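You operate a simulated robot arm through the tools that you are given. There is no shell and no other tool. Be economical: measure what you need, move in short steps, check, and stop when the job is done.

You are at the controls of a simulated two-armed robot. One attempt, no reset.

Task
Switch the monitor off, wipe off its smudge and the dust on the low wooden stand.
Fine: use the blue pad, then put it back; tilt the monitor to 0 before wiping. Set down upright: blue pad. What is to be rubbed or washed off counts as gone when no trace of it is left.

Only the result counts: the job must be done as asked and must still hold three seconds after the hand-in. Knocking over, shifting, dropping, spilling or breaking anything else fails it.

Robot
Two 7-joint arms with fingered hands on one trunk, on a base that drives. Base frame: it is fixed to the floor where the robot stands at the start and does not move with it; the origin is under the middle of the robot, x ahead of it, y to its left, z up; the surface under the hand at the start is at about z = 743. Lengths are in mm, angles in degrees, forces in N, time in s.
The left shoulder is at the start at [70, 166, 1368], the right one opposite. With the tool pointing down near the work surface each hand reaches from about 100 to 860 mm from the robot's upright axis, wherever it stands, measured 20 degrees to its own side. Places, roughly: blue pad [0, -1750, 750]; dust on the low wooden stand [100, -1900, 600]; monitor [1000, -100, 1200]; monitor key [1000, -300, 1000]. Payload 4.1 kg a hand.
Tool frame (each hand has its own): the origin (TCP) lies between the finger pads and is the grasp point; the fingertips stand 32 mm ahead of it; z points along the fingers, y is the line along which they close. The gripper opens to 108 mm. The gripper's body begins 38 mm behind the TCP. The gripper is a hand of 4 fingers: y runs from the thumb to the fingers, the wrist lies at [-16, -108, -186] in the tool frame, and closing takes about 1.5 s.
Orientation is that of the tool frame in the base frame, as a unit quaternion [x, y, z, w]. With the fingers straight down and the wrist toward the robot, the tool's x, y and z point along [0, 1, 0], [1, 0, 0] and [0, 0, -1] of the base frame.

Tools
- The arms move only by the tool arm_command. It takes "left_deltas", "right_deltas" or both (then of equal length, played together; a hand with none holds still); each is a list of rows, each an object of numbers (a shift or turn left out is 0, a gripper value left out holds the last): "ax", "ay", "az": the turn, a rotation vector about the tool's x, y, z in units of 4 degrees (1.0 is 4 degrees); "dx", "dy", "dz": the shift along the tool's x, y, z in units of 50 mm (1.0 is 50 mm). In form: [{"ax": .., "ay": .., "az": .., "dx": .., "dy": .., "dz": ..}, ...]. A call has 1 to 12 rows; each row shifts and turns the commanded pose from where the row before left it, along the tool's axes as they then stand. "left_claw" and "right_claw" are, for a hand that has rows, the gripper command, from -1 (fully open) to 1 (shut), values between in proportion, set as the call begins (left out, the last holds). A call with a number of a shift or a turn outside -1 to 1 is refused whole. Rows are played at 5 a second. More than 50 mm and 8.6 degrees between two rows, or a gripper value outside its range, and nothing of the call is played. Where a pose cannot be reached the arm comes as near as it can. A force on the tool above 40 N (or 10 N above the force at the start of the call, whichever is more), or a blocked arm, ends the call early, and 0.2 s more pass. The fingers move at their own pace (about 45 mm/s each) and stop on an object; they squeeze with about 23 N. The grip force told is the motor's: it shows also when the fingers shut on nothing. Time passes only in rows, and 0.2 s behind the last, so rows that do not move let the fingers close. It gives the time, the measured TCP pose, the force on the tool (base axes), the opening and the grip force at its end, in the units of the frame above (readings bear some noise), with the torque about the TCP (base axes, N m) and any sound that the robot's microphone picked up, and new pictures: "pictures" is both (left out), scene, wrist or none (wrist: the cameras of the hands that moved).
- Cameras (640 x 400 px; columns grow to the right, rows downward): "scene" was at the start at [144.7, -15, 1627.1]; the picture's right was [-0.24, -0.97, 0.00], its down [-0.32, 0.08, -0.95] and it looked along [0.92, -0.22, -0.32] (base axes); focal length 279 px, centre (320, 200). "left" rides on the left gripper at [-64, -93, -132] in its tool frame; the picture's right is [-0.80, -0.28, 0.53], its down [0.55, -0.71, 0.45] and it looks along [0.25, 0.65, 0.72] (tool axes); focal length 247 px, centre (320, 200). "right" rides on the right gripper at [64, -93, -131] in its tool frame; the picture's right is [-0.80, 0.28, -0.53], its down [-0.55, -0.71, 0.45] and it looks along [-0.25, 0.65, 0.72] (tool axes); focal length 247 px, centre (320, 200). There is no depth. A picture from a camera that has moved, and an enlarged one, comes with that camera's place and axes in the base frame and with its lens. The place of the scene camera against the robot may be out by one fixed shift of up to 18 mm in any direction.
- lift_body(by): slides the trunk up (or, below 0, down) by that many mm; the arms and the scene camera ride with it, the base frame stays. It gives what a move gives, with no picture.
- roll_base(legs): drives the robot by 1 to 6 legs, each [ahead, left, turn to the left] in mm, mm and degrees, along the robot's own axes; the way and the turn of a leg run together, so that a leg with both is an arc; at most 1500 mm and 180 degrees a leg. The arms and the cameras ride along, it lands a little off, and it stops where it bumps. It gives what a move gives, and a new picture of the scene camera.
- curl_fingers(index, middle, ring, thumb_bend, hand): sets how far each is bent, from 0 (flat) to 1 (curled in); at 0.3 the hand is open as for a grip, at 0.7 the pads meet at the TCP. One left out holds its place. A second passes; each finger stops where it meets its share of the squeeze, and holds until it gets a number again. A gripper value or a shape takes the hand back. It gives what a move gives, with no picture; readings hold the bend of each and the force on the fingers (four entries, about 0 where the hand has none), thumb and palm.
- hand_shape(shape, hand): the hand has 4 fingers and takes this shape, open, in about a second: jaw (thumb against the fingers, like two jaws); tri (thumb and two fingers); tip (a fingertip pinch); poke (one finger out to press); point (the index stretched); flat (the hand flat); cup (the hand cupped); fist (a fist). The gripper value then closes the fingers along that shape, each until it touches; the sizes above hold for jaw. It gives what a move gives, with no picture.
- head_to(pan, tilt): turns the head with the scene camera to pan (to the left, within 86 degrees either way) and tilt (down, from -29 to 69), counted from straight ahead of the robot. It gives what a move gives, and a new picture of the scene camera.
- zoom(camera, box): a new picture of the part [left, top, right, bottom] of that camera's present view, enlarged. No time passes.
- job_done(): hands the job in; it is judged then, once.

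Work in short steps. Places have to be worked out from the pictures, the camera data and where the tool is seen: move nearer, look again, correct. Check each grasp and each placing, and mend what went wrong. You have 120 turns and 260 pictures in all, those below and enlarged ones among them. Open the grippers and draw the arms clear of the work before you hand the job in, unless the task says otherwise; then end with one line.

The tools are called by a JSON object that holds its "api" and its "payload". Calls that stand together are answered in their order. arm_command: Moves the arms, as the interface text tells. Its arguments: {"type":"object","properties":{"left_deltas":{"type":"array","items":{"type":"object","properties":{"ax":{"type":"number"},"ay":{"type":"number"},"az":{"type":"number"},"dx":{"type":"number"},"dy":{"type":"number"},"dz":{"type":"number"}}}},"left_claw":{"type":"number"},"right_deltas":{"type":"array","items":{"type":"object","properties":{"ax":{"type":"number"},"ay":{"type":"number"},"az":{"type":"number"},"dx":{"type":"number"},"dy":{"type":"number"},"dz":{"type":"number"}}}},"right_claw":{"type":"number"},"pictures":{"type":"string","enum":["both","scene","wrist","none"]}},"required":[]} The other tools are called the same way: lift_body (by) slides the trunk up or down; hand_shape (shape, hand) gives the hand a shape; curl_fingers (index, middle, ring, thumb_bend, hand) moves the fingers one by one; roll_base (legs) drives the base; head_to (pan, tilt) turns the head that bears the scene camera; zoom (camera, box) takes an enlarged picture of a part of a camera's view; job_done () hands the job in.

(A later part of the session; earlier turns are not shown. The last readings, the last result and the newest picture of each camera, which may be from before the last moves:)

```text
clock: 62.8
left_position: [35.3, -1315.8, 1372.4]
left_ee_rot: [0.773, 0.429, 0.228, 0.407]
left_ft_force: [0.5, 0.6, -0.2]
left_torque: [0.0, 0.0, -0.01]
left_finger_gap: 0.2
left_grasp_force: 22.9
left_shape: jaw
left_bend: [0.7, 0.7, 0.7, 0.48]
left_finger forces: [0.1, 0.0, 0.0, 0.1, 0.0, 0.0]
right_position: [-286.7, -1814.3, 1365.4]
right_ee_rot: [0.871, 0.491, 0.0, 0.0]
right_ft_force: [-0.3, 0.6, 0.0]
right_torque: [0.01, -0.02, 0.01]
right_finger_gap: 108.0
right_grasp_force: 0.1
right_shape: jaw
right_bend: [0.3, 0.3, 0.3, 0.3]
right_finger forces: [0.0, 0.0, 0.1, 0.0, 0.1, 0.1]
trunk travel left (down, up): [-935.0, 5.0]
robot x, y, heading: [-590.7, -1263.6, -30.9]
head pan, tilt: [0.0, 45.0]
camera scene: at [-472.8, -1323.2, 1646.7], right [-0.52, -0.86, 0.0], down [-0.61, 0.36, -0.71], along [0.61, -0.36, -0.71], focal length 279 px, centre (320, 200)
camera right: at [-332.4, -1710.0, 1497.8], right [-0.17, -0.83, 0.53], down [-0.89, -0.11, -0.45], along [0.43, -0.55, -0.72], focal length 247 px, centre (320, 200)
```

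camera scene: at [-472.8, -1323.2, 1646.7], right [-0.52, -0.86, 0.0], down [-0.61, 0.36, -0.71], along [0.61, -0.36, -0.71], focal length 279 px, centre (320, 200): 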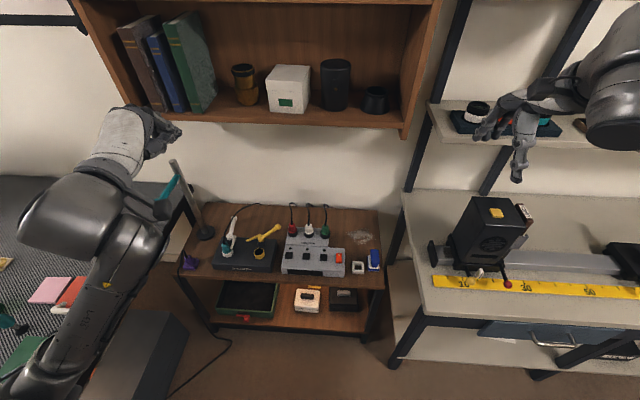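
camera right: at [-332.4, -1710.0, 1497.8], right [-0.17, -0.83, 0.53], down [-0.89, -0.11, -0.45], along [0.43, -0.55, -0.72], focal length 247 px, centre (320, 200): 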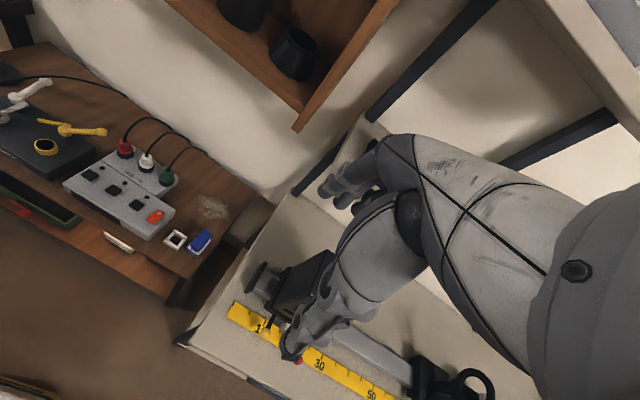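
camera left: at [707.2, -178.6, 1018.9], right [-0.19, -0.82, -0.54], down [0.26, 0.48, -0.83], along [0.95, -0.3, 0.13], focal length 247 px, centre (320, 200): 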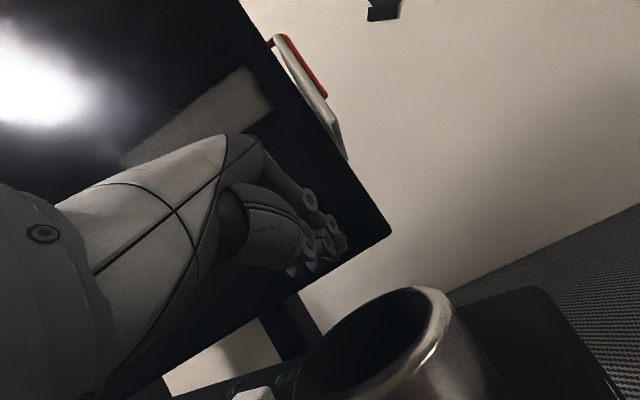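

The hand is straight down and aligned with the stand. I move it to hover just short of the pad at about z=945 for a close look.

{"api": "arm_command", "payload": {"right_deltas": [{"dx": 0.57, "dy": 0.775, "dz": 0.2}, {"dx": 0.57, "dy": 0.775, "dz": 0.2}, {"dx": 0.57, "dy": 0.775, "dz": 0.2}, {"dx": 0.57, "dy": 0.775, "dz": 0.2}, {"dz": 0.95}, {"dz": 0.95}, {"dz": 0.95}, {"dz": 0.95}, {"dz": 0.95}, {"dz": 0.95}, {"dz": 0.95}, {"dz": 0.95}], "pictures": "both"}}

```text
clock: 65.4
left_position: [35.9, -1317.1, 1372.7]
left_ee_rot: [0.773, 0.428, 0.228, 0.408]
left_ft_force: [0.4, 0.4, 0.0]
left_torque: [0.0, 0.02, -0.03]
left_finger_gap: 0.3
left_grasp_force: 22.8
left_shape: jaw
left_bend: [0.7, 0.7, 0.7, 0.48]
left_finger forces: [0.0, 0.0, 0.0, 0.0, 0.0, 0.1]
right_position: [-95.1, -1796.2, 943.5]
right_ee_rot: [0.87, 0.492, 0.0, 0.0]
right_ft_force: [0.3, 1.5, -1.0]
right_torque: [0.03, 0.05, -0.04]
right_finger_gap: 107.8
right_grasp_force: 0.1
right_shape: jaw
right_bend: [0.3, 0.3, 0.3, 0.3]
right_finger forces: [0.0, 0.0, 0.0, 0.0, 0.0, 0.1]
trunk travel left (down, up): [-935.0, 5.0]
robot x, y, heading: [-591.9, -1263.9, -30.8]
head pan, tilt: [0.0, 45.0]
camera scene: at [-472.6, -1323.3, 1646.8], right [-0.52, -0.86, 0.0], down [-0.61, 0.36, -0.71], along [0.61, -0.36, -0.71], focal length 279 px, centre (320, 200)
camera right: at [-140.7, -1693.0, 1076.4], right [-0.17, -0.83, 0.53], down [-0.89, -0.11, -0.45], along [0.43, -0.55, -0.72], focal length 247 px, centre (320, 200)
```

scene: 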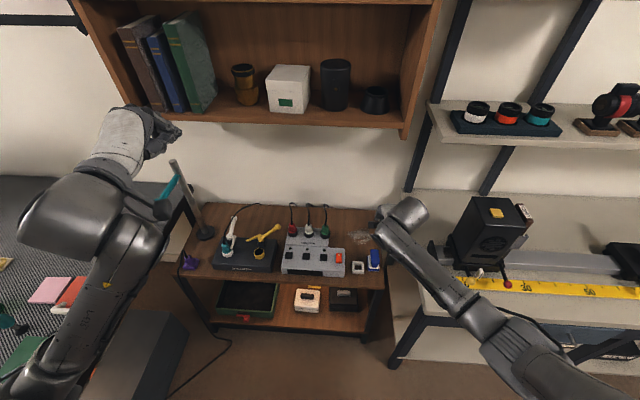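
right: 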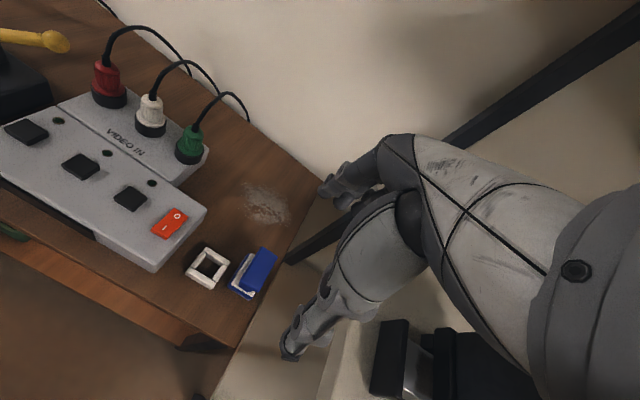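

{"api": "zoom", "payload": {"camera": "right", "box": [170, 170, 310, 310]}}

{"api": "zoom", "payload": {"camera": "scene", "box": [330, 220, 400, 290]}}

```text
2.86 times, centred on (240, 240) of right
camera zoom: at [-140.7, -1693.0, 1076.4], right [-0.17, -0.83, 0.53], down [-0.89, -0.11, -0.45], along [0.43, -0.55, -0.72], focal length 706 px, centre (549, 86)
```

zoom: 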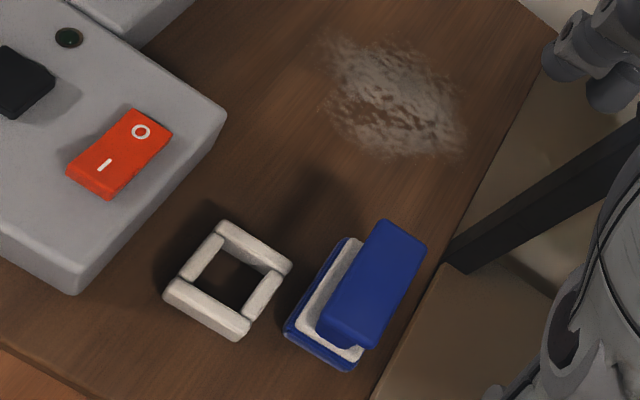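

```text
5.71 times, centred on (365, 255) of scene
camera zoom: at [-472.6, -1323.3, 1646.8], right [-0.52, -0.86, 0.0], down [-0.61, 0.36, -0.71], along [0.61, -0.36, -0.71], focal length 1592 px, centre (63, -114)
```

zoom: 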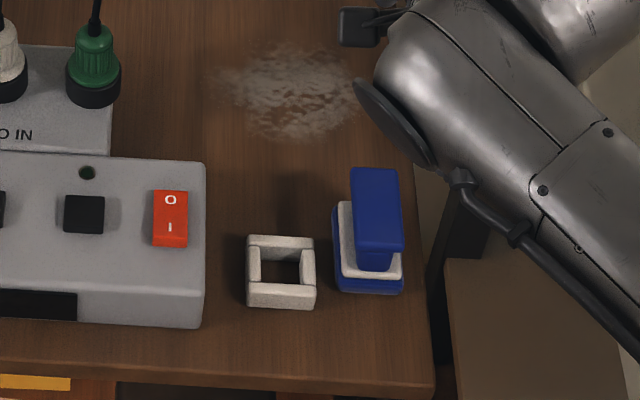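

The handle is about 65 × 30 mm, centred near base (-52, -1839), its top near z 692, its long axis almost along the tool's closing line. I move above it and down to z≈765.

{"api": "arm_command", "payload": {"right_deltas": [{"dx": -0.15, "dy": 0.59, "az": 1}, {"dx": -0.145, "dy": 0.59}, {"dz": 0.9}, {"dz": 0.9}, {"dz": 0.9}, {"dz": 0.87}], "right_claw": -1, "pictures": "both"}}

{"api": "zoom", "payload": {"camera": "scene", "box": [330, 200, 430, 300]}}

```text
clock: 66.8
left_position: [35.1, -1316.0, 1372.3]
left_ee_rot: [0.773, 0.429, 0.228, 0.408]
left_ft_force: [0.6, 0.7, 0.2]
left_torque: [0.01, -0.01, 0.0]
left_finger_gap: 0.2
left_grasp_force: 22.8
left_shape: jaw
left_bend: [0.7, 0.7, 0.7, 0.48]
left_finger forces: [0.1, 0.0, 0.1, 0.0, 0.0, 0.0]
right_position: [-55.5, -1833.5, 792.2]
right_ee_rot: [0.887, 0.462, 0.003, 0.007]
right_ft_force: [0.8, -0.9, 0.3]
right_torque: [-0.02, 0.0, -0.01]
right_finger_gap: 107.7
right_grasp_force: 0.1
right_shape: jaw
right_bend: [0.3, 0.3, 0.3, 0.3]
right_finger forces: [0.1, 0.0, 0.0, 0.0, 0.1, 0.1]
right hand out of reach, approached as far as the arm can: row 6
trunk travel left (down, up): [-935.0, 5.0]
robot x, y, heading: [-584.8, -1264.0, -31.0]
head pan, tilt: [0.0, 45.0]
camera scene: at [-472.9, -1322.9, 1646.7], right [-0.52, -0.86, 0.0], down [-0.61, 0.36, -0.71], along [0.61, -0.36, -0.71], focal length 279 px, centre (320, 200)
camera right: at [-95.6, -1726.0, 922.4], right [-0.23, -0.81, 0.54], down [-0.89, -0.05, -0.46], along [0.4, -0.59, -0.71], focal length 247 px, centre (320, 200)
```

scene: 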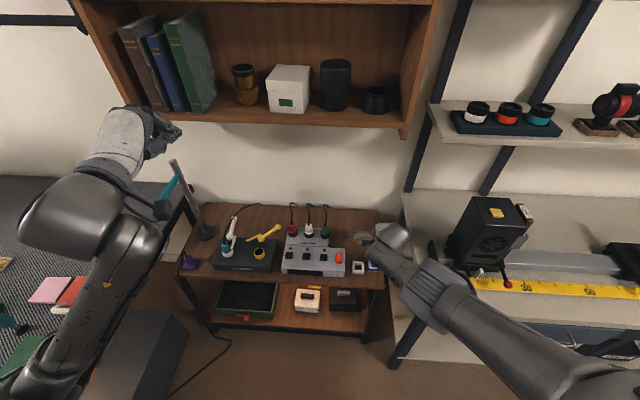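
right: 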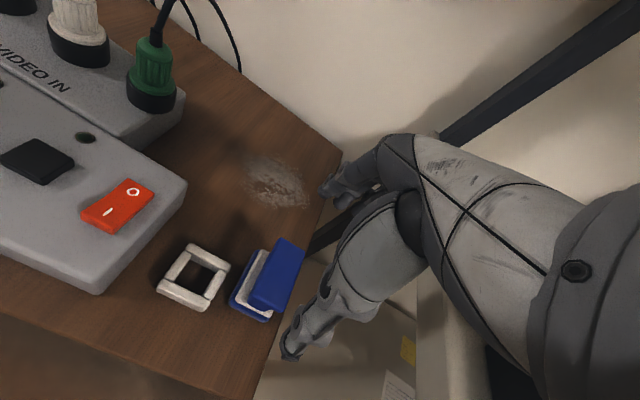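

```text
4.00 times, centred on (380, 250) of scene
camera zoom: at [-472.9, -1322.9, 1646.7], right [-0.52, -0.86, 0.0], down [-0.61, 0.36, -0.71], along [0.61, -0.36, -0.71], focal length 1115 px, centre (80, 0)
```

zoom: 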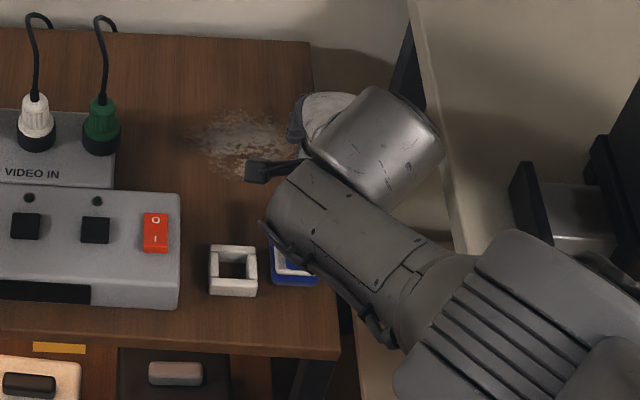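

The hand is centred over the handle (predicted line passes through it) but out of reach downward, so I lower the trunk by 95 mm.

{"api": "lift_body", "payload": {"by": -95}}

{"api": "zoom", "payload": {"camera": "right", "box": [170, 140, 410, 380]}}

```text
clock: 68.1
left_position: [33.8, -1316.4, 1278.5]
left_ee_rot: [0.773, 0.429, 0.228, 0.408]
left_ft_force: [-0.3, -0.3, -0.2]
left_torque: [0.0, 0.02, 0.04]
left_finger_gap: 0.0
left_grasp_force: 23.2
left_shape: jaw
left_bend: [0.7, 0.7, 0.7, 0.48]
left_finger forces: [0.0, 0.0, 0.1, 0.1, 0.0, 0.1]
right_position: [-57.3, -1833.7, 695.4]
right_ee_rot: [0.888, 0.46, 0.002, 0.008]
right_ft_force: [1.6, 1.2, 0.2]
right_torque: [0.03, 0.0, -0.01]
right_finger_gap: 107.9
right_grasp_force: 0.0
right_shape: jaw
right_bend: [0.3, 0.3, 0.3, 0.3]
right_finger forces: [0.0, 0.0, 0.0, 0.0, 0.0, 0.0]
trunk travel left (down, up): [-840.0, 100.0]
robot x, y, heading: [-590.3, -1265.5, -31.1]
head pan, tilt: [0.0, 45.0]
```

```text
1.67 times, centred on (290, 260) of right
camera zoom: at [-96.8, -1726.3, 826.8], right [-0.23, -0.81, 0.54], down [-0.89, -0.05, -0.46], along [0.39, -0.59, -0.71], focal length 412 px, centre (370, 100)
```

zoom: 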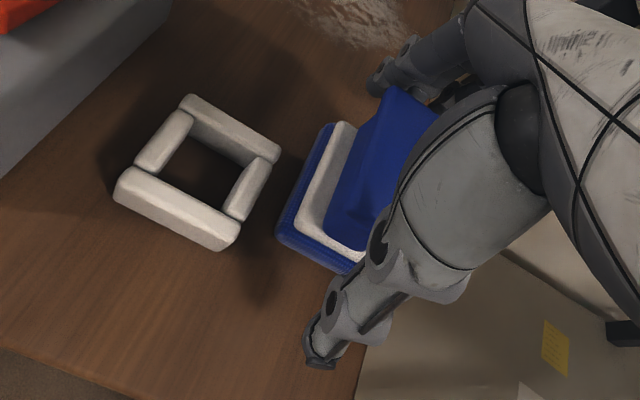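

The handle is between thumb and fingers. I lower 8 mm more and close.

{"api": "lift_body", "payload": {"by": -8}}

{"api": "arm_command", "payload": {"right_deltas": [{}, {}, {}, {}, {}, {}, {}, {}, {}, {}], "right_claw": 1, "pictures": "wrist"}}

```text
clock: 68.7
left_position: [35.0, -1316.8, 1269.5]
left_ee_rot: [0.773, 0.429, 0.228, 0.408]
left_ft_force: [0.0, 1.0, 0.6]
left_torque: [-0.03, -0.01, -0.02]
left_finger_gap: 0.0
left_grasp_force: 22.8
left_shape: jaw
left_bend: [0.7, 0.7, 0.7, 0.48]
left_finger forces: [0.1, 0.0, 0.1, 0.0, 0.0, 0.1]
right_position: [-58.1, -1834.0, 687.5]
right_ee_rot: [0.888, 0.46, 0.001, 0.007]
right_ft_force: [-0.6, -0.3, -0.6]
right_torque: [0.01, -0.01, -0.01]
right_finger_gap: 108.1
right_grasp_force: 0.1
right_shape: jaw
right_bend: [0.3, 0.3, 0.3, 0.3]
right_finger forces: [0.1, 0.0, 0.0, 0.1, 0.1, 0.1]
trunk travel left (down, up): [-832.0, 108.0]
robot x, y, heading: [-587.0, -1261.3, -31.3]
head pan, tilt: [0.0, 45.0]
```

```text
clock: 70.9
left_position: [34.8, -1316.5, 1270.1]
left_ee_rot: [0.773, 0.429, 0.228, 0.408]
left_ft_force: [0.9, 0.0, 0.5]
left_torque: [0.03, 0.01, 0.01]
left_finger_gap: 0.0
left_grasp_force: 23.0
left_shape: jaw
left_bend: [0.7, 0.7, 0.7, 0.48]
left_finger forces: [0.1, 0.0, 0.0, 0.0, 0.0, 0.0]
right_position: [-57.3, -1834.2, 687.2]
right_ee_rot: [0.888, 0.46, 0.002, 0.007]
right_ft_force: [-0.5, -0.7, -0.2]
right_torque: [-0.07, 0.05, -0.03]
right_finger_gap: 56.6
right_grasp_force: 22.5
right_shape: jaw
right_bend: [0.74, 0.44, 0.48, 0.69]
right_finger forces: [11.9, 7.4, 3.0, 0.1, 20.6, 0.0]
trunk travel left (down, up): [-832.0, 108.0]
robot x, y, heading: [-591.2, -1265.8, -31.2]
head pan, tilt: [0.0, 45.0]
camera right: at [-96.6, -1726.3, 818.6], right [-0.23, -0.81, 0.54], down [-0.89, -0.05, -0.46], along [0.39, -0.59, -0.71], focal length 247 px, centre (320, 200)
```

right: 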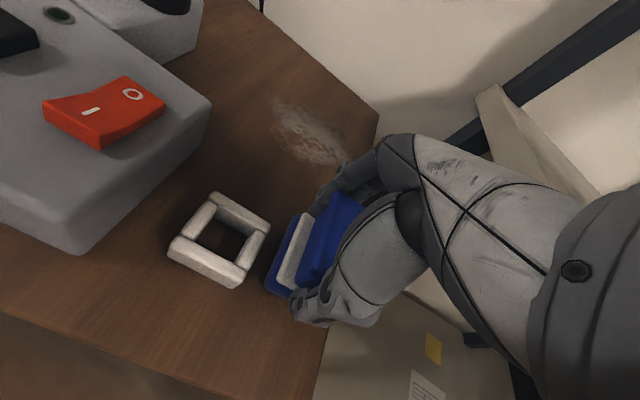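

All three fingers and the thumb hold the handle (gap 56.6). Home pose noted: TCP (-57, -1834, 687). I lift with the trunk and check the hold.

{"api": "lift_body", "payload": {"by": 105}}

{"api": "arm_command", "payload": {"right_deltas": [{"dy": -0.5, "dz": -0.8}, {"dy": -0.5, "dz": -0.8}, {"dy": -0.5, "dz": -0.8}, {"dy": -0.5, "dz": -0.8}, {"dy": -0.4, "dz": -0.9}, {"dy": -0.4, "dz": -0.9}, {"dy": -0.4, "dz": -0.9}, {"dy": -0.4, "dz": -0.9}], "pictures": "both"}}

```text
clock: 72.3
left_position: [34.8, -1315.9, 1375.0]
left_ee_rot: [0.773, 0.429, 0.228, 0.408]
left_ft_force: [-0.1, 0.2, 0.2]
left_torque: [0.0, -0.01, 0.02]
left_finger_gap: 0.0
left_grasp_force: 23.2
left_shape: jaw
left_bend: [0.7, 0.7, 0.7, 0.48]
left_finger forces: [0.0, 0.1, 0.0, 0.0, 0.0, 0.0]
right_position: [-57.1, -1834.8, 790.8]
right_ee_rot: [0.888, 0.46, 0.002, 0.006]
right_ft_force: [0.7, 1.1, 0.5]
right_torque: [0.01, 0.01, -0.02]
right_finger_gap: 56.5
right_grasp_force: 22.9
right_shape: jaw
right_bend: [0.74, 0.44, 0.48, 0.69]
right_finger forces: [12.3, 7.3, 2.2, 0.0, 20.4, 0.0]
trunk travel left (down, up): [-937.0, 3.0]
robot x, y, heading: [-590.1, -1262.6, -30.9]
head pan, tilt: [0.0, 45.0]
```

```text
clock: 74.1
left_position: [35.5, -1315.6, 1373.5]
left_ee_rot: [0.773, 0.429, 0.227, 0.408]
left_ft_force: [0.6, 0.2, 0.6]
left_torque: [0.01, 0.01, -0.03]
left_finger_gap: 0.0
left_grasp_force: 23.0
left_shape: jaw
left_bend: [0.7, 0.7, 0.7, 0.48]
left_finger forces: [0.0, 0.0, 0.1, 0.0, 0.0, 0.1]
right_position: [-207.6, -1726.0, 1131.8]
right_ee_rot: [0.888, 0.46, 0.001, 0.007]
right_ft_force: [0.5, 1.4, -0.8]
right_torque: [-0.02, 0.02, -0.01]
right_finger_gap: 56.3
right_grasp_force: 23.0
right_shape: jaw
right_bend: [0.74, 0.44, 0.48, 0.69]
right_finger forces: [12.6, 7.2, 0.5, 0.1, 20.1, 0.0]
trunk travel left (down, up): [-937.0, 3.0]
robot x, y, heading: [-593.1, -1266.8, -31.0]
head pan, tilt: [0.0, 45.0]
camera scene: at [-472.7, -1321.9, 1648.7], right [-0.52, -0.86, 0.0], down [-0.61, 0.36, -0.71], along [0.61, -0.37, -0.71], focal length 279 px, centre (320, 200)
camera right: at [-247.2, -1619.1, 1262.7], right [-0.23, -0.81, 0.54], down [-0.89, -0.05, -0.45], along [0.39, -0.59, -0.71], focal length 247 px, centre (320, 200)
```

scene: 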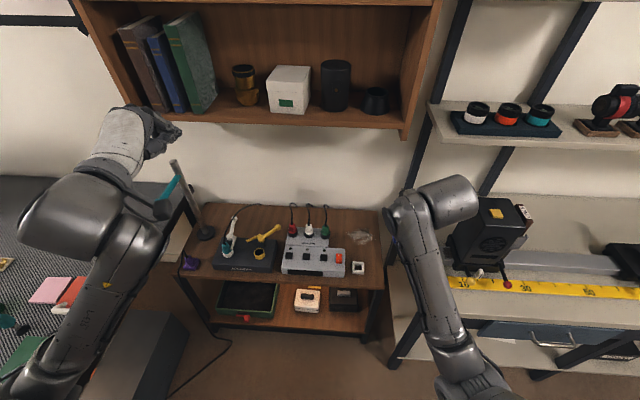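
right: 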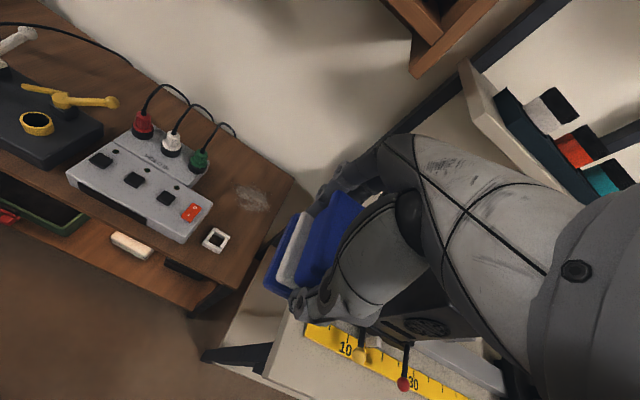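

The pad is held firmly. I drive back to in front of the monitor: back 144 mm, then left 1440 mm.

{"api": "roll_base", "payload": {"legs": [[-144, 0, 0], [0, 1440, 0]]}}

```text
clock: 82.1
left_position: [652.6, -53.0, 1375.7]
left_ee_rot: [0.778, 0.42, 0.223, 0.411]
left_ft_force: [0.3, 0.7, -0.2]
left_torque: [0.02, 0.0, -0.01]
left_finger_gap: 0.0
left_grasp_force: 23.3
left_shape: jaw
left_bend: [0.7, 0.7, 0.7, 0.48]
left_finger forces: [0.0, 0.0, 0.0, 0.1, 0.1, 0.0]
right_position: [401.4, -460.1, 1131.2]
right_ee_rot: [0.893, 0.45, 0.002, 0.007]
right_ft_force: [-0.2, 0.2, -0.7]
right_torque: [-0.02, 0.02, 0.01]
right_finger_gap: 56.3
right_grasp_force: 22.6
right_shape: jaw
right_bend: [0.74, 0.44, 0.48, 0.69]
right_finger forces: [12.7, 7.3, 0.5, 0.0, 20.2, 0.0]
trunk travel left (down, up): [-937.0, 3.0]
robot x, y, heading: [29.1, 16.7, -32.3]
head pan, tilt: [0.0, 45.0]
camera scene: at [144.4, -47.8, 1648.7], right [-0.54, -0.84, 0.0], down [-0.6, 0.38, -0.71], along [0.6, -0.38, -0.71], focal length 279 px, centre (320, 200)
```

scene: 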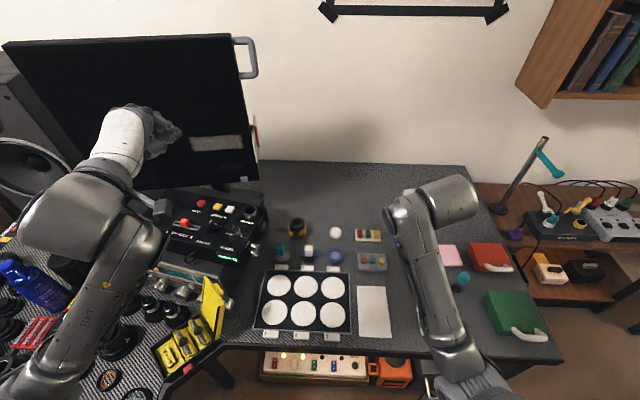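

Heading is now -32.3°, and the vanishing lines of the monitor edges say the screen faces heading about -27.7°. I turn the base 4.5° left to be square to the screen and move the left hand aside.

{"api": "roll_base", "payload": {"legs": [[0, 0, 4.6]]}}

{"api": "arm_command", "payload": {"left_deltas": [{"dx": 0.9}, {"dx": 0.9}, {"dx": 0.9}, {"dx": 0.9}], "pictures": "none"}}

{"api": "arm_command", "payload": {"right_deltas": [{"az": -1}, {"az": -1}, {"az": -1}, {"az": -1}, {"az": -1}, {"az": -1}, {"az": -1}, {"az": -1}, {"az": -1}, {"az": -1}, {"az": -1}, {"az": -1}], "pictures": "none"}}

{"api": "arm_command", "payload": {"right_deltas": [{"az": -1}, {"az": -1}, {"az": -1}, {"az": -1}, {"az": -1}, {"az": -1}, {"az": -1}, {"az": -1}, {"az": -1}, {"az": -1}, {"az": -1}, {"az": -1}], "pictures": "scene"}}

```text
clock: 83.0
left_position: [656.2, -3.5, 1375.0]
left_ee_rot: [0.761, 0.45, 0.239, 0.401]
left_ft_force: [-0.3, -0.6, -0.1]
left_torque: [-0.02, 0.01, 0.0]
left_finger_gap: 0.0
left_grasp_force: 23.1
left_shape: jaw
left_bend: [0.7, 0.7, 0.7, 0.48]
left_finger forces: [0.0, 0.0, 0.0, 0.0, 0.1, 0.0]
right_position: [436.9, -428.2, 1130.4]
right_ee_rot: [0.875, 0.485, 0.002, 0.006]
right_ft_force: [-0.6, -0.1, -0.4]
right_torque: [0.02, 0.02, 0.01]
right_finger_gap: 56.4
right_grasp_force: 23.1
right_shape: jaw
right_bend: [0.74, 0.44, 0.48, 0.69]
right_finger forces: [12.8, 7.3, 0.6, 0.0, 20.1, 0.0]
trunk travel left (down, up): [-937.0, 3.0]
robot x, y, heading: [28.8, 15.9, -27.7]
head pan, tilt: [0.0, 45.0]
camera scene: at [149.3, -40.4, 1648.7], right [-0.47, -0.89, 0.0], down [-0.63, 0.33, -0.71], along [0.63, -0.33, -0.71], focal length 279 px, centre (320, 200)
```

scene: 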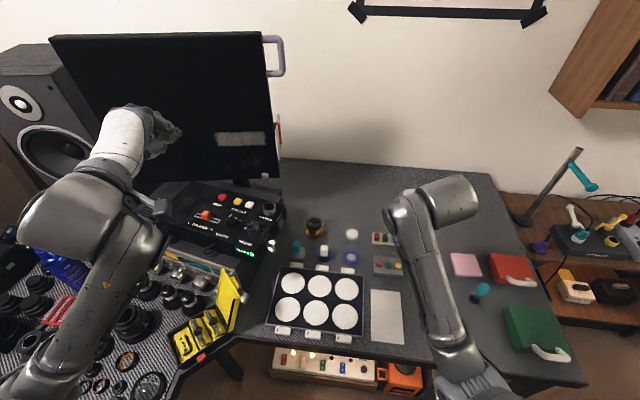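

```text
clock: 84.0
left_position: [744.5, 159.7, 1372.9]
left_ee_rot: [0.759, 0.451, 0.24, 0.403]
left_ft_force: [-0.5, 0.3, -0.1]
left_torque: [-0.02, -0.01, -0.01]
left_finger_gap: 0.0
left_grasp_force: 23.1
left_shape: jaw
left_bend: [0.7, 0.7, 0.7, 0.48]
left_finger forces: [0.1, 0.1, 0.0, 0.0, 0.1, 0.0]
right_position: [437.5, -426.6, 1131.5]
right_ee_rot: [0.875, 0.485, 0.001, 0.008]
right_ft_force: [0.1, -0.6, -0.6]
right_torque: [0.01, -0.01, 0.0]
right_finger_gap: 56.3
right_grasp_force: 23.0
right_shape: jaw
right_bend: [0.74, 0.44, 0.48, 0.69]
right_finger forces: [12.8, 7.2, 0.5, 0.0, 20.1, 0.0]
trunk travel left (down, up): [-937.0, 3.0]
robot x, y, heading: [33.5, 12.6, -27.9]
head pan, tilt: [0.0, 45.0]
```

```text
clock: 86.5
left_position: [743.5, 156.6, 1374.1]
left_ee_rot: [0.761, 0.451, 0.239, 0.401]
left_ft_force: [0.9, 0.1, 1.0]
left_torque: [-0.06, 0.02, 0.01]
left_finger_gap: 0.0
left_grasp_force: 23.7
left_shape: jaw
left_bend: [0.7, 0.7, 0.7, 0.48]
left_finger forces: [0.0, 0.0, 0.1, 0.0, 0.1, 0.1]
right_position: [437.8, -428.5, 1130.3]
right_ee_rot: [0.6, 0.8, -0.001, 0.006]
right_ft_force: [0.0, 0.8, -1.3]
right_torque: [0.02, 0.04, -0.03]
right_finger_gap: 56.2
right_grasp_force: 23.4
right_shape: jaw
right_bend: [0.74, 0.44, 0.48, 0.69]
right_finger forces: [12.6, 7.2, 0.3, 0.0, 20.0, 0.0]
trunk travel left (down, up): [-937.0, 3.0]
robot x, y, heading: [30.6, 16.4, -28.0]
head pan, tilt: [0.0, 45.0]
```

```text
clock: 89.2
left_position: [743.6, 158.1, 1374.4]
left_ee_rot: [0.76, 0.451, 0.24, 0.401]
left_ft_force: [-0.3, 0.3, 0.2]
left_torque: [0.02, 0.01, -0.01]
left_finger_gap: 0.0
left_grasp_force: 22.7
left_shape: jaw
left_bend: [0.7, 0.7, 0.7, 0.48]
left_finger forces: [0.1, 0.0, 0.0, 0.0, 0.1, 0.1]
right_position: [437.8, -428.2, 1129.9]
right_ee_rot: [0.223, 0.975, -0.003, 0.006]
right_ft_force: [0.7, -0.1, -0.3]
right_torque: [-0.02, 0.01, -0.01]
right_finger_gap: 56.1
right_grasp_force: 23.3
right_shape: jaw
right_bend: [0.74, 0.44, 0.48, 0.69]
right_finger forces: [12.7, 7.3, 0.4, 0.1, 20.0, 0.1]
trunk travel left (down, up): [-937.0, 3.0]
robot x, y, heading: [28.2, 16.2, -27.7]
head pan, tilt: [0.0, 45.0]
camera scene: at [150.2, -38.5, 1648.7], right [-0.47, -0.89, 0.0], down [-0.63, 0.33, -0.71], along [0.63, -0.33, -0.71], focal length 279 px, centre (320, 200)
```

scene: 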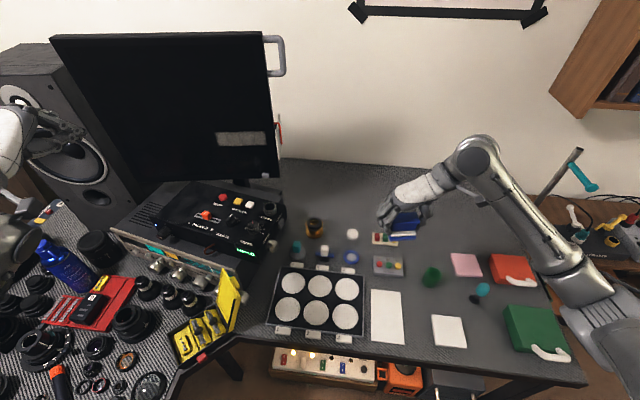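

The yaw came out 2° over, and the wrist turned easily. Now I tip the hand forward about its y-axis until the pad faces the screen.

{"api": "arm_command", "payload": {"right_deltas": [{"az": 0.47}, {"ay": -1}, {"ay": -1}, {"ay": -1}, {"ay": -1}, {"ay": -1}, {"ay": -1}, {"ay": -1}, {"ay": -1}, {"ay": -1}, {"ay": -1}, {"ay": -1}], "pictures": "none"}}

{"api": "arm_command", "payload": {"right_deltas": [{"ay": -1}, {"ay": -1}, {"ay": -1}, {"ay": -1}, {"ay": -1}, {"ay": -1}, {"ay": -1}, {"ay": -1}, {"ay": -1}, {"ay": -1}, {"ay": -1}, {"ay": -0.5}], "pictures": "both"}}

```text
clock: 91.8
left_position: [741.9, 157.7, 1374.1]
left_ee_rot: [0.76, 0.451, 0.24, 0.401]
left_ft_force: [-0.1, -0.1, -1.0]
left_torque: [0.03, 0.0, 0.01]
left_finger_gap: 0.0
left_grasp_force: 23.4
left_shape: jaw
left_bend: [0.7, 0.7, 0.7, 0.48]
left_finger forces: [0.0, 0.0, 0.1, 0.0, 0.1, 0.1]
right_position: [438.0, -427.6, 1131.0]
right_ee_rot: [0.221, 0.897, -0.093, 0.37]
right_ft_force: [-0.8, 0.3, -0.5]
right_torque: [-0.01, 0.05, 0.0]
right_finger_gap: 56.2
right_grasp_force: 22.6
right_shape: jaw
right_bend: [0.74, 0.44, 0.48, 0.7]
right_finger forces: [12.7, 7.3, 0.3, 0.1, 20.1, 0.0]
trunk travel left (down, up): [-937.0, 3.0]
robot x, y, heading: [27.5, 17.0, -27.8]
head pan, tilt: [0.0, 45.0]
```

```text
clock: 94.3
left_position: [743.8, 156.4, 1374.4]
left_ee_rot: [0.761, 0.451, 0.239, 0.402]
left_ft_force: [-0.1, 0.0, 0.3]
left_torque: [-0.02, 0.01, 0.0]
left_finger_gap: 0.0
left_grasp_force: 23.0
left_shape: jaw
left_bend: [0.7, 0.7, 0.7, 0.48]
left_finger forces: [0.0, 0.0, 0.0, 0.1, 0.0, 0.1]
right_position: [438.7, -426.7, 1130.1]
right_ee_rot: [0.168, 0.682, -0.172, 0.691]
right_ft_force: [-0.3, -0.6, -0.8]
right_torque: [-0.01, -0.03, 0.03]
right_finger_gap: 56.3
right_grasp_force: 22.9
right_shape: jaw
right_bend: [0.74, 0.44, 0.48, 0.7]
right_finger forces: [12.7, 7.3, 0.3, 0.0, 20.1, 0.0]
trunk travel left (down, up): [-937.0, 3.0]
robot x, y, heading: [30.7, 16.5, -27.9]
head pan, tilt: [0.0, 45.0]
camera scene: at [149.9, -38.3, 1648.7], right [-0.47, -0.89, 0.0], down [-0.63, 0.33, -0.71], along [0.63, -0.33, -0.71], focal length 279 px, centre (320, 200)
camera right: at [279.8, -448.2, 1066.2], right [-0.35, 0.51, 0.79], down [0.06, -0.83, 0.56], along [0.94, 0.24, 0.26], focal length 247 px, centre (320, 200)
```

scene: 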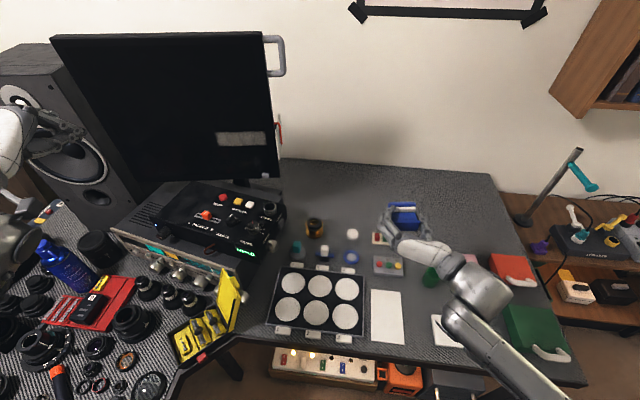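
right: 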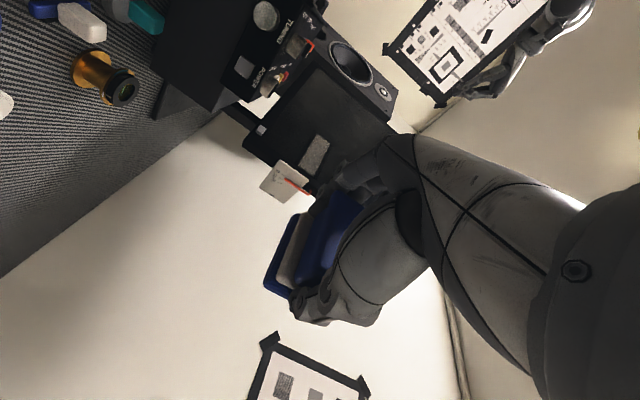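

The pad now faces squarely along heading -27.8°, and the smudge ray agrees with base (934, -178, 1156). I move the pad in front of the smudge, with about 60 mm clearance.

{"api": "arm_command", "payload": {"right_deltas": [{"dz": 0.384, "dy": 0.824, "dx": -0.045}, {"dz": 0.384, "dy": 0.824, "dx": -0.045}, {"dz": 0.384, "dy": 0.824, "dx": -0.045}, {"dz": 0.384, "dy": 0.824, "dx": -0.045}, {"dz": 0.384, "dy": 0.824, "dx": -0.045}, {"dz": 0.384, "dy": 0.824, "dx": -0.045}, {"dz": 0.384, "dy": 0.824, "dx": -0.045}, {"dz": 0.384, "dy": 0.824, "dx": -0.045}, {"dz": 0.384, "dy": 0.824, "dx": -0.045}, {"dz": 0.384, "dy": 0.824, "dx": -0.045}, {"dz": 0.384, "dy": 0.824, "dx": -0.045}], "pictures": "both"}}

```text
clock: 96.7
left_position: [743.9, 154.0, 1373.2]
left_ee_rot: [0.762, 0.45, 0.239, 0.401]
left_ft_force: [-0.8, -0.8, -0.4]
left_torque: [-0.04, 0.02, -0.02]
left_finger_gap: 0.0
left_grasp_force: 23.1
left_shape: jaw
left_bend: [0.7, 0.7, 0.7, 0.48]
left_finger forces: [0.1, 0.0, 0.0, 0.0, 0.1, 0.1]
right_position: [791.9, -266.7, 1118.7]
right_ee_rot: [0.149, 0.674, -0.25, 0.679]
right_ft_force: [1.0, -0.2, 0.4]
right_torque: [-0.02, -0.03, 0.05]
right_finger_gap: 56.1
right_grasp_force: 23.2
right_shape: jaw
right_bend: [0.74, 0.44, 0.48, 0.7]
right_finger forces: [13.0, 7.6, 0.0, 0.0, 20.4, 0.1]
right hand out of reach, approached as far as the arm can: row 11
trunk travel left (down, up): [-937.0, 3.0]
robot x, y, heading: [29.9, 13.9, -27.8]
head pan, tilt: [0.0, 45.0]
stopped in row 11 (right hand): the arm was blocked; the commanded pose is now the measured one
camera scene: at [150.4, -41.3, 1648.5], right [-0.47, -0.88, 0.0], down [-0.63, 0.33, -0.71], along [0.62, -0.33, -0.71], focal length 279 px, centre (320, 200)
camera right: at [628.9, -281.4, 1063.2], right [-0.27, 0.63, 0.73], down [0.01, -0.75, 0.66], along [0.96, 0.19, 0.19], focal length 247 px, centre (320, 200)
```

scene: 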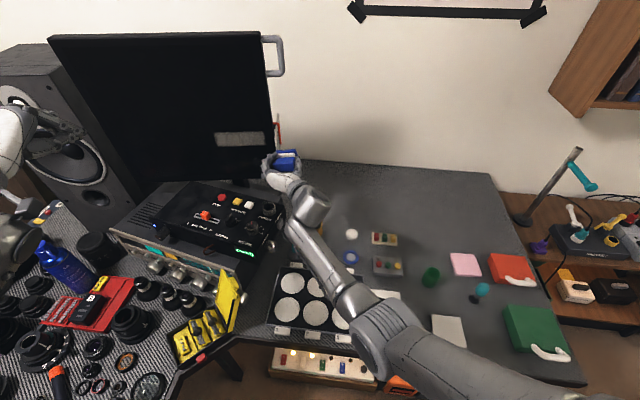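
right: 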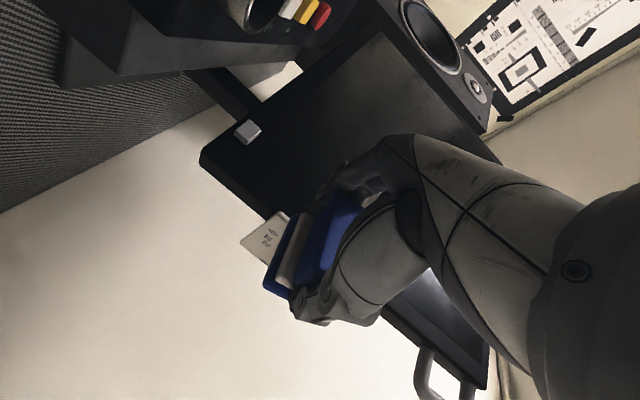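

The arm met a joint limit reaching across the body (not the monitor). I pull the hand back, then turn the base left 28° so the wrist target lies straight ahead of the right shoulder.

{"api": "arm_command", "payload": {"right_deltas": [{"dz": -0.9}, {"dz": -0.9}, {"dz": -0.9}, {"dz": -0.9}, {"dz": -0.9}, {"dz": -0.9}], "pictures": "none"}}

{"api": "roll_base", "payload": {"legs": [[0, 0, 28]]}}

```text
clock: 98.1
left_position: [742.7, 158.0, 1375.0]
left_ee_rot: [0.76, 0.45, 0.24, 0.402]
left_ft_force: [-0.5, 0.1, 0.1]
left_torque: [-0.02, -0.01, -0.02]
left_finger_gap: 0.0
left_grasp_force: 23.5
left_shape: jaw
left_bend: [0.7, 0.7, 0.7, 0.48]
left_finger forces: [0.0, 0.0, 0.0, 0.1, 0.0, 0.1]
right_position: [560.5, -114.8, 1109.8]
right_ee_rot: [0.149, 0.674, -0.249, 0.679]
right_ft_force: [0.7, 0.4, -1.7]
right_torque: [-0.03, 0.03, 0.0]
right_finger_gap: 55.9
right_grasp_force: 23.3
right_shape: jaw
right_bend: [0.74, 0.44, 0.48, 0.7]
right_finger forces: [12.9, 7.6, 0.0, 0.0, 20.6, 0.1]
trunk travel left (down, up): [-937.0, 3.0]
robot x, y, heading: [28.1, 16.3, -27.9]
head pan, tilt: [0.0, 45.0]
```

```text
clock: 99.9
left_position: [598.1, 471.0, 1373.8]
left_ee_rot: [0.632, 0.619, 0.328, 0.333]
left_ft_force: [0.5, 0.4, 0.0]
left_torque: [0.02, 0.01, 0.0]
left_finger_gap: 0.0
left_grasp_force: 22.9
left_shape: jaw
left_bend: [0.7, 0.7, 0.7, 0.48]
left_finger forces: [0.1, 0.0, 0.0, 0.0, 0.0, 0.0]
right_position: [564.4, 144.2, 1108.4]
right_ee_rot: [-0.017, 0.691, -0.08, 0.719]
right_ft_force: [0.5, 0.1, -0.4]
right_torque: [0.0, 0.04, 0.03]
right_finger_gap: 56.1
right_grasp_force: 22.8
right_shape: jaw
right_bend: [0.74, 0.44, 0.48, 0.7]
right_finger forces: [13.0, 7.6, 0.0, 0.0, 20.5, 0.1]
trunk travel left (down, up): [-937.0, 3.0]
robot x, y, heading: [25.1, 15.1, -0.6]
head pan, tilt: [0.0, 45.0]
camera scene: at [164.9, 22.3, 1648.7], right [0.0, -1.0, 0.0], down [-0.71, 0.0, -0.71], along [0.71, 0.0, -0.71], focal length 279 px, centre (320, 200)
```

scene: 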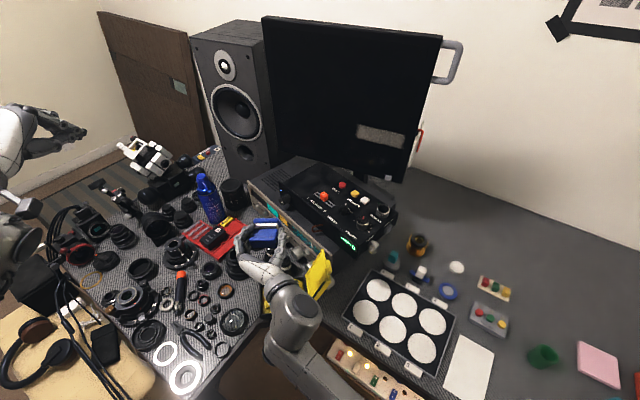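

Now I re-aim the tool square to the screen (about 24° combined turn), then move toward the smudge, stopping with clearance.

{"api": "arm_command", "payload": {"right_deltas": [{"ax": 0.943, "ay": 0.168, "az": 0.298}, {"ax": 0.943, "ay": 0.168, "az": 0.298}, {"ax": 0.943, "ay": 0.168, "az": 0.298}, {"ax": 0.943, "ay": 0.168, "az": 0.298}, {"ax": 0.943, "ay": 0.168, "az": 0.298}, {"ax": 0.943, "ay": 0.168, "az": 0.298}], "pictures": "none"}}

{"api": "arm_command", "payload": {"right_deltas": [{"dz": 0.9, "dy": -0.27, "dx": -0.12}, {"dz": 0.9, "dy": -0.27, "dx": -0.12}, {"dz": 0.9, "dy": -0.27, "dx": -0.12}, {"dz": 0.9, "dy": -0.27, "dx": -0.12}, {"dz": 0.9, "dy": -0.27, "dx": -0.12}, {"dz": 0.9, "dy": -0.27, "dx": -0.12}, {"dz": 0.9, "dy": -0.27, "dx": -0.12}], "pictures": "both"}}

```text
clock: 100.7
left_position: [597.7, 471.1, 1374.3]
left_ee_rot: [0.632, 0.619, 0.327, 0.333]
left_ft_force: [0.0, 0.2, 0.4]
left_torque: [0.0, 0.04, 0.02]
left_finger_gap: 0.0
left_grasp_force: 23.2
left_shape: jaw
left_bend: [0.7, 0.7, 0.7, 0.48]
left_finger forces: [0.1, 0.0, 0.0, 0.0, 0.0, 0.1]
right_position: [558.8, 98.3, 1056.0]
right_ee_rot: [0.021, 0.68, -0.176, 0.712]
right_ft_force: [-0.1, 0.2, 0.6]
right_torque: [-0.03, -0.02, -0.01]
right_finger_gap: 56.2
right_grasp_force: 23.1
right_shape: jaw
right_bend: [0.74, 0.44, 0.48, 0.7]
right_finger forces: [12.9, 7.6, 0.0, 0.0, 20.5, 0.0]
trunk travel left (down, up): [-937.0, 3.0]
robot x, y, heading: [28.4, 16.4, -0.5]
head pan, tilt: [0.0, 45.0]
stopped in row 4 (right hand): the arm was blocked; the commanded pose is now the measured one
```

```text
clock: 102.3
left_position: [600.2, 469.7, 1372.9]
left_ee_rot: [0.632, 0.619, 0.327, 0.332]
left_ft_force: [0.5, 0.0, -0.4]
left_torque: [-0.01, 0.02, 0.03]
left_finger_gap: 0.0
left_grasp_force: 23.8
left_shape: jaw
left_bend: [0.7, 0.7, 0.7, 0.48]
left_finger forces: [0.0, 0.1, 0.0, 0.1, 0.0, 0.0]
right_position: [837.1, -66.6, 1139.5]
right_ee_rot: [0.023, 0.681, -0.175, 0.711]
right_ft_force: [-0.1, -0.7, -0.4]
right_torque: [0.02, 0.0, 0.0]
right_finger_gap: 56.2
right_grasp_force: 23.2
right_shape: jaw
right_bend: [0.74, 0.44, 0.48, 0.7]
right_finger forces: [12.8, 7.7, 0.0, 0.0, 20.4, 0.0]
trunk travel left (down, up): [-937.0, 3.0]
robot x, y, heading: [31.5, 15.3, -0.2]
head pan, tilt: [0.0, 45.0]
camera scene: at [166.9, 21.5, 1648.5], right [0.0, -1.0, 0.0], down [-0.71, 0.0, -0.71], along [0.71, 0.0, -0.71], focal length 279 px, centre (320, 200)
camera right: at [686.5, -130.8, 1088.7], right [-0.44, 0.58, 0.68], down [0.23, -0.66, 0.71], along [0.87, 0.47, 0.16], focal length 247 px, centre (320, 200)
```

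scene: 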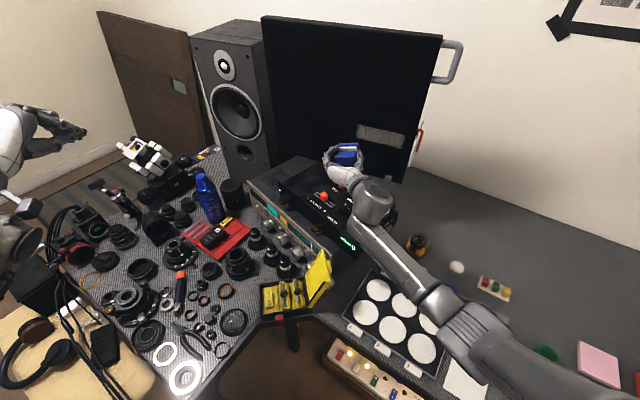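
right: 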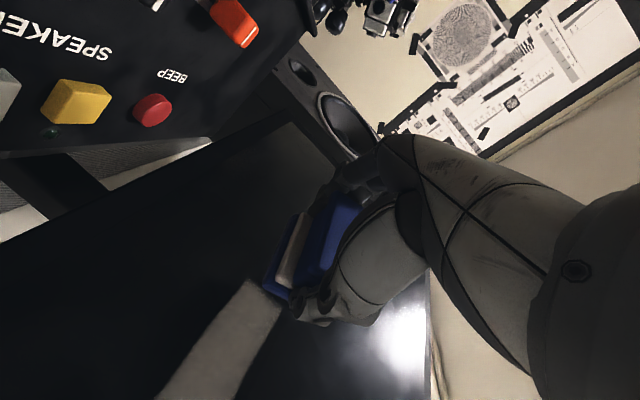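

The pose is reachable out here. I finish the orientation correction (17°).

{"api": "arm_command", "payload": {"right_deltas": [{"ax": 0.72, "ay": 0.33, "az": 0.71}, {"ax": 0.72, "ay": 0.33, "az": 0.71}, {"ax": 0.72, "ay": 0.33, "az": 0.71}, {"ax": 0.72, "ay": 0.33, "az": 0.71}], "pictures": "wrist"}}

```text
clock: 103.3
left_position: [597.4, 472.6, 1373.5]
left_ee_rot: [0.632, 0.619, 0.327, 0.334]
left_ft_force: [-0.3, -0.7, -0.6]
left_torque: [-0.01, -0.01, -0.01]
left_finger_gap: 0.0
left_grasp_force: 23.8
left_shape: jaw
left_bend: [0.7, 0.7, 0.7, 0.48]
left_finger forces: [0.1, 0.0, 0.0, 0.0, 0.0, 0.1]
right_position: [834.8, -63.2, 1140.6]
right_ee_rot: [0.167, 0.685, -0.171, 0.688]
right_ft_force: [-0.4, -0.3, -0.6]
right_torque: [0.03, -0.01, -0.04]
right_finger_gap: 55.8
right_grasp_force: 22.1
right_shape: jaw
right_bend: [0.74, 0.44, 0.48, 0.7]
right_finger forces: [12.8, 7.7, 0.0, 0.0, 20.4, 0.0]
trunk travel left (down, up): [-937.0, 3.0]
robot x, y, heading: [28.8, 16.2, -0.1]
head pan, tilt: [0.0, 45.0]
camera right: at [675.6, -84.5, 1077.4], right [-0.34, 0.5, 0.79], down [0.07, -0.83, 0.55], along [0.94, 0.24, 0.25], focal length 247 px, centre (320, 200)
```

right: 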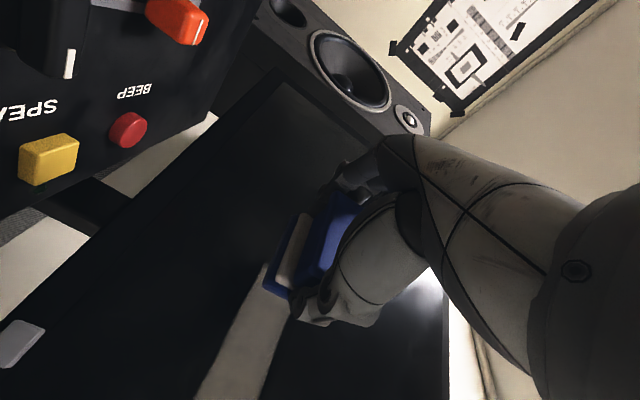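

The orientation is square now. The smudge spans about z 1135–1181 and 205–350 along the screen; I line up the pad at mid-height over its left part and approach to about 20 mm.

{"api": "arm_command", "payload": {"right_deltas": [{"dx": -0.38, "dy": -0.4, "dz": 0.4}, {"dz": 0.5}, {"dz": 0.4}], "pictures": "wrist"}}

{"api": "arm_command", "payload": {"right_deltas": [{"dz": 0.1}, {"dz": 0.1}, {"dz": 0.1}], "pictures": "none"}}

```text
clock: 104.1
left_position: [598.4, 472.3, 1371.4]
left_ee_rot: [0.631, 0.618, 0.328, 0.334]
left_ft_force: [0.3, 0.6, 0.4]
left_torque: [-0.03, -0.02, -0.03]
left_finger_gap: 0.0
left_grasp_force: 23.0
left_shape: jaw
left_bend: [0.7, 0.7, 0.7, 0.48]
left_finger forces: [0.0, 0.0, 0.0, 0.1, 0.0, 0.0]
right_position: [881.9, -111.7, 1161.8]
right_ee_rot: [0.168, 0.685, -0.169, 0.688]
right_ft_force: [0.7, -0.1, -0.2]
right_torque: [0.0, -0.03, 0.05]
right_finger_gap: 55.9
right_grasp_force: 23.2
right_shape: jaw
right_bend: [0.74, 0.44, 0.48, 0.7]
right_finger forces: [12.8, 7.6, 0.0, 0.0, 20.4, 0.0]
trunk travel left (down, up): [-937.0, 3.0]
robot x, y, heading: [28.1, 12.8, -0.5]
head pan, tilt: [0.0, 45.0]
camera right: at [723.3, -132.9, 1097.6], right [-0.34, 0.5, 0.8], down [0.07, -0.83, 0.55], along [0.94, 0.24, 0.25], focal length 247 px, centre (320, 200)
```

right: 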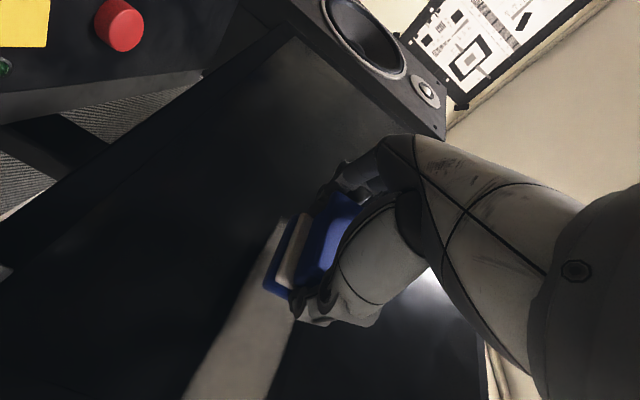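

```text
clock: 104.9
left_position: [598.3, 469.7, 1375.3]
left_ee_rot: [0.633, 0.618, 0.326, 0.333]
left_ft_force: [0.1, 0.1, -0.8]
left_torque: [0.0, -0.02, 0.02]
left_finger_gap: 0.2
left_grasp_force: 22.8
left_shape: jaw
left_bend: [0.7, 0.7, 0.7, 0.48]
left_finger forces: [0.0, 0.1, 0.0, 0.0, 0.1, 0.0]
right_position: [895.3, -119.6, 1161.4]
right_ee_rot: [0.169, 0.685, -0.169, 0.688]
right_ft_force: [0.0, 0.2, -0.4]
right_torque: [0.01, 0.04, 0.0]
right_finger_gap: 56.0
right_grasp_force: 23.2
right_shape: jaw
right_bend: [0.74, 0.44, 0.48, 0.7]
right_finger forces: [12.7, 7.6, 0.0, 0.0, 20.4, 0.1]
trunk travel left (down, up): [-937.0, 3.0]
robot x, y, heading: [30.0, 15.6, -0.3]
head pan, tilt: [0.0, 45.0]
```

No contact yet; I creep on 12 mm in 3 mm steps.

{"api": "arm_command", "payload": {"right_deltas": [{"dz": 0.06}, {"dz": 0.06}, {"dz": 0.06}, {"dz": 0.06}], "pictures": "wrist"}}

```text
clock: 105.9
left_position: [594.5, 471.7, 1374.1]
left_ee_rot: [0.631, 0.619, 0.328, 0.334]
left_ft_force: [-0.6, -0.6, -0.6]
left_torque: [0.02, -0.03, -0.01]
left_finger_gap: 0.1
left_grasp_force: 23.2
left_shape: jaw
left_bend: [0.7, 0.7, 0.7, 0.48]
left_finger forces: [0.0, 0.0, 0.0, 0.1, 0.1, 0.0]
right_position: [904.5, -122.4, 1161.1]
right_ee_rot: [0.167, 0.686, -0.169, 0.688]
right_ft_force: [-17.5, 6.4, -6.5]
right_torque: [0.02, 0.18, 0.46]
right_finger_gap: 56.4
right_grasp_force: 22.5
right_shape: jaw
right_bend: [0.74, 0.44, 0.48, 0.69]
right_finger forces: [12.8, 13.7, 0.3, 0.0, 24.8, 0.0]
trunk travel left (down, up): [-937.0, 3.0]
robot x, y, heading: [29.0, 14.0, 0.0]
head pan, tilt: [0.0, 45.0]
camera right: at [745.0, -143.6, 1097.7], right [-0.34, 0.5, 0.8], down [0.07, -0.83, 0.55], along [0.94, 0.24, 0.25], focal length 247 px, centre (320, 200)
```

right: 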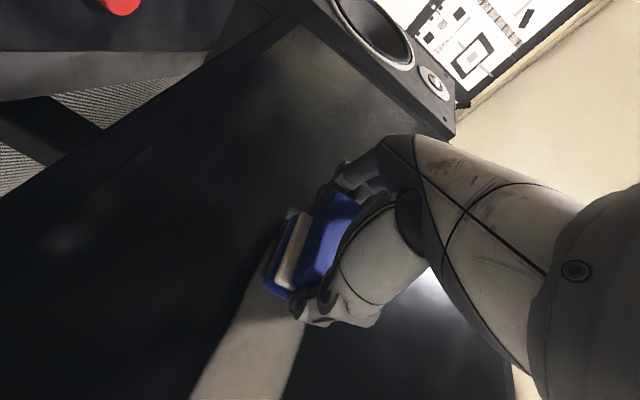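

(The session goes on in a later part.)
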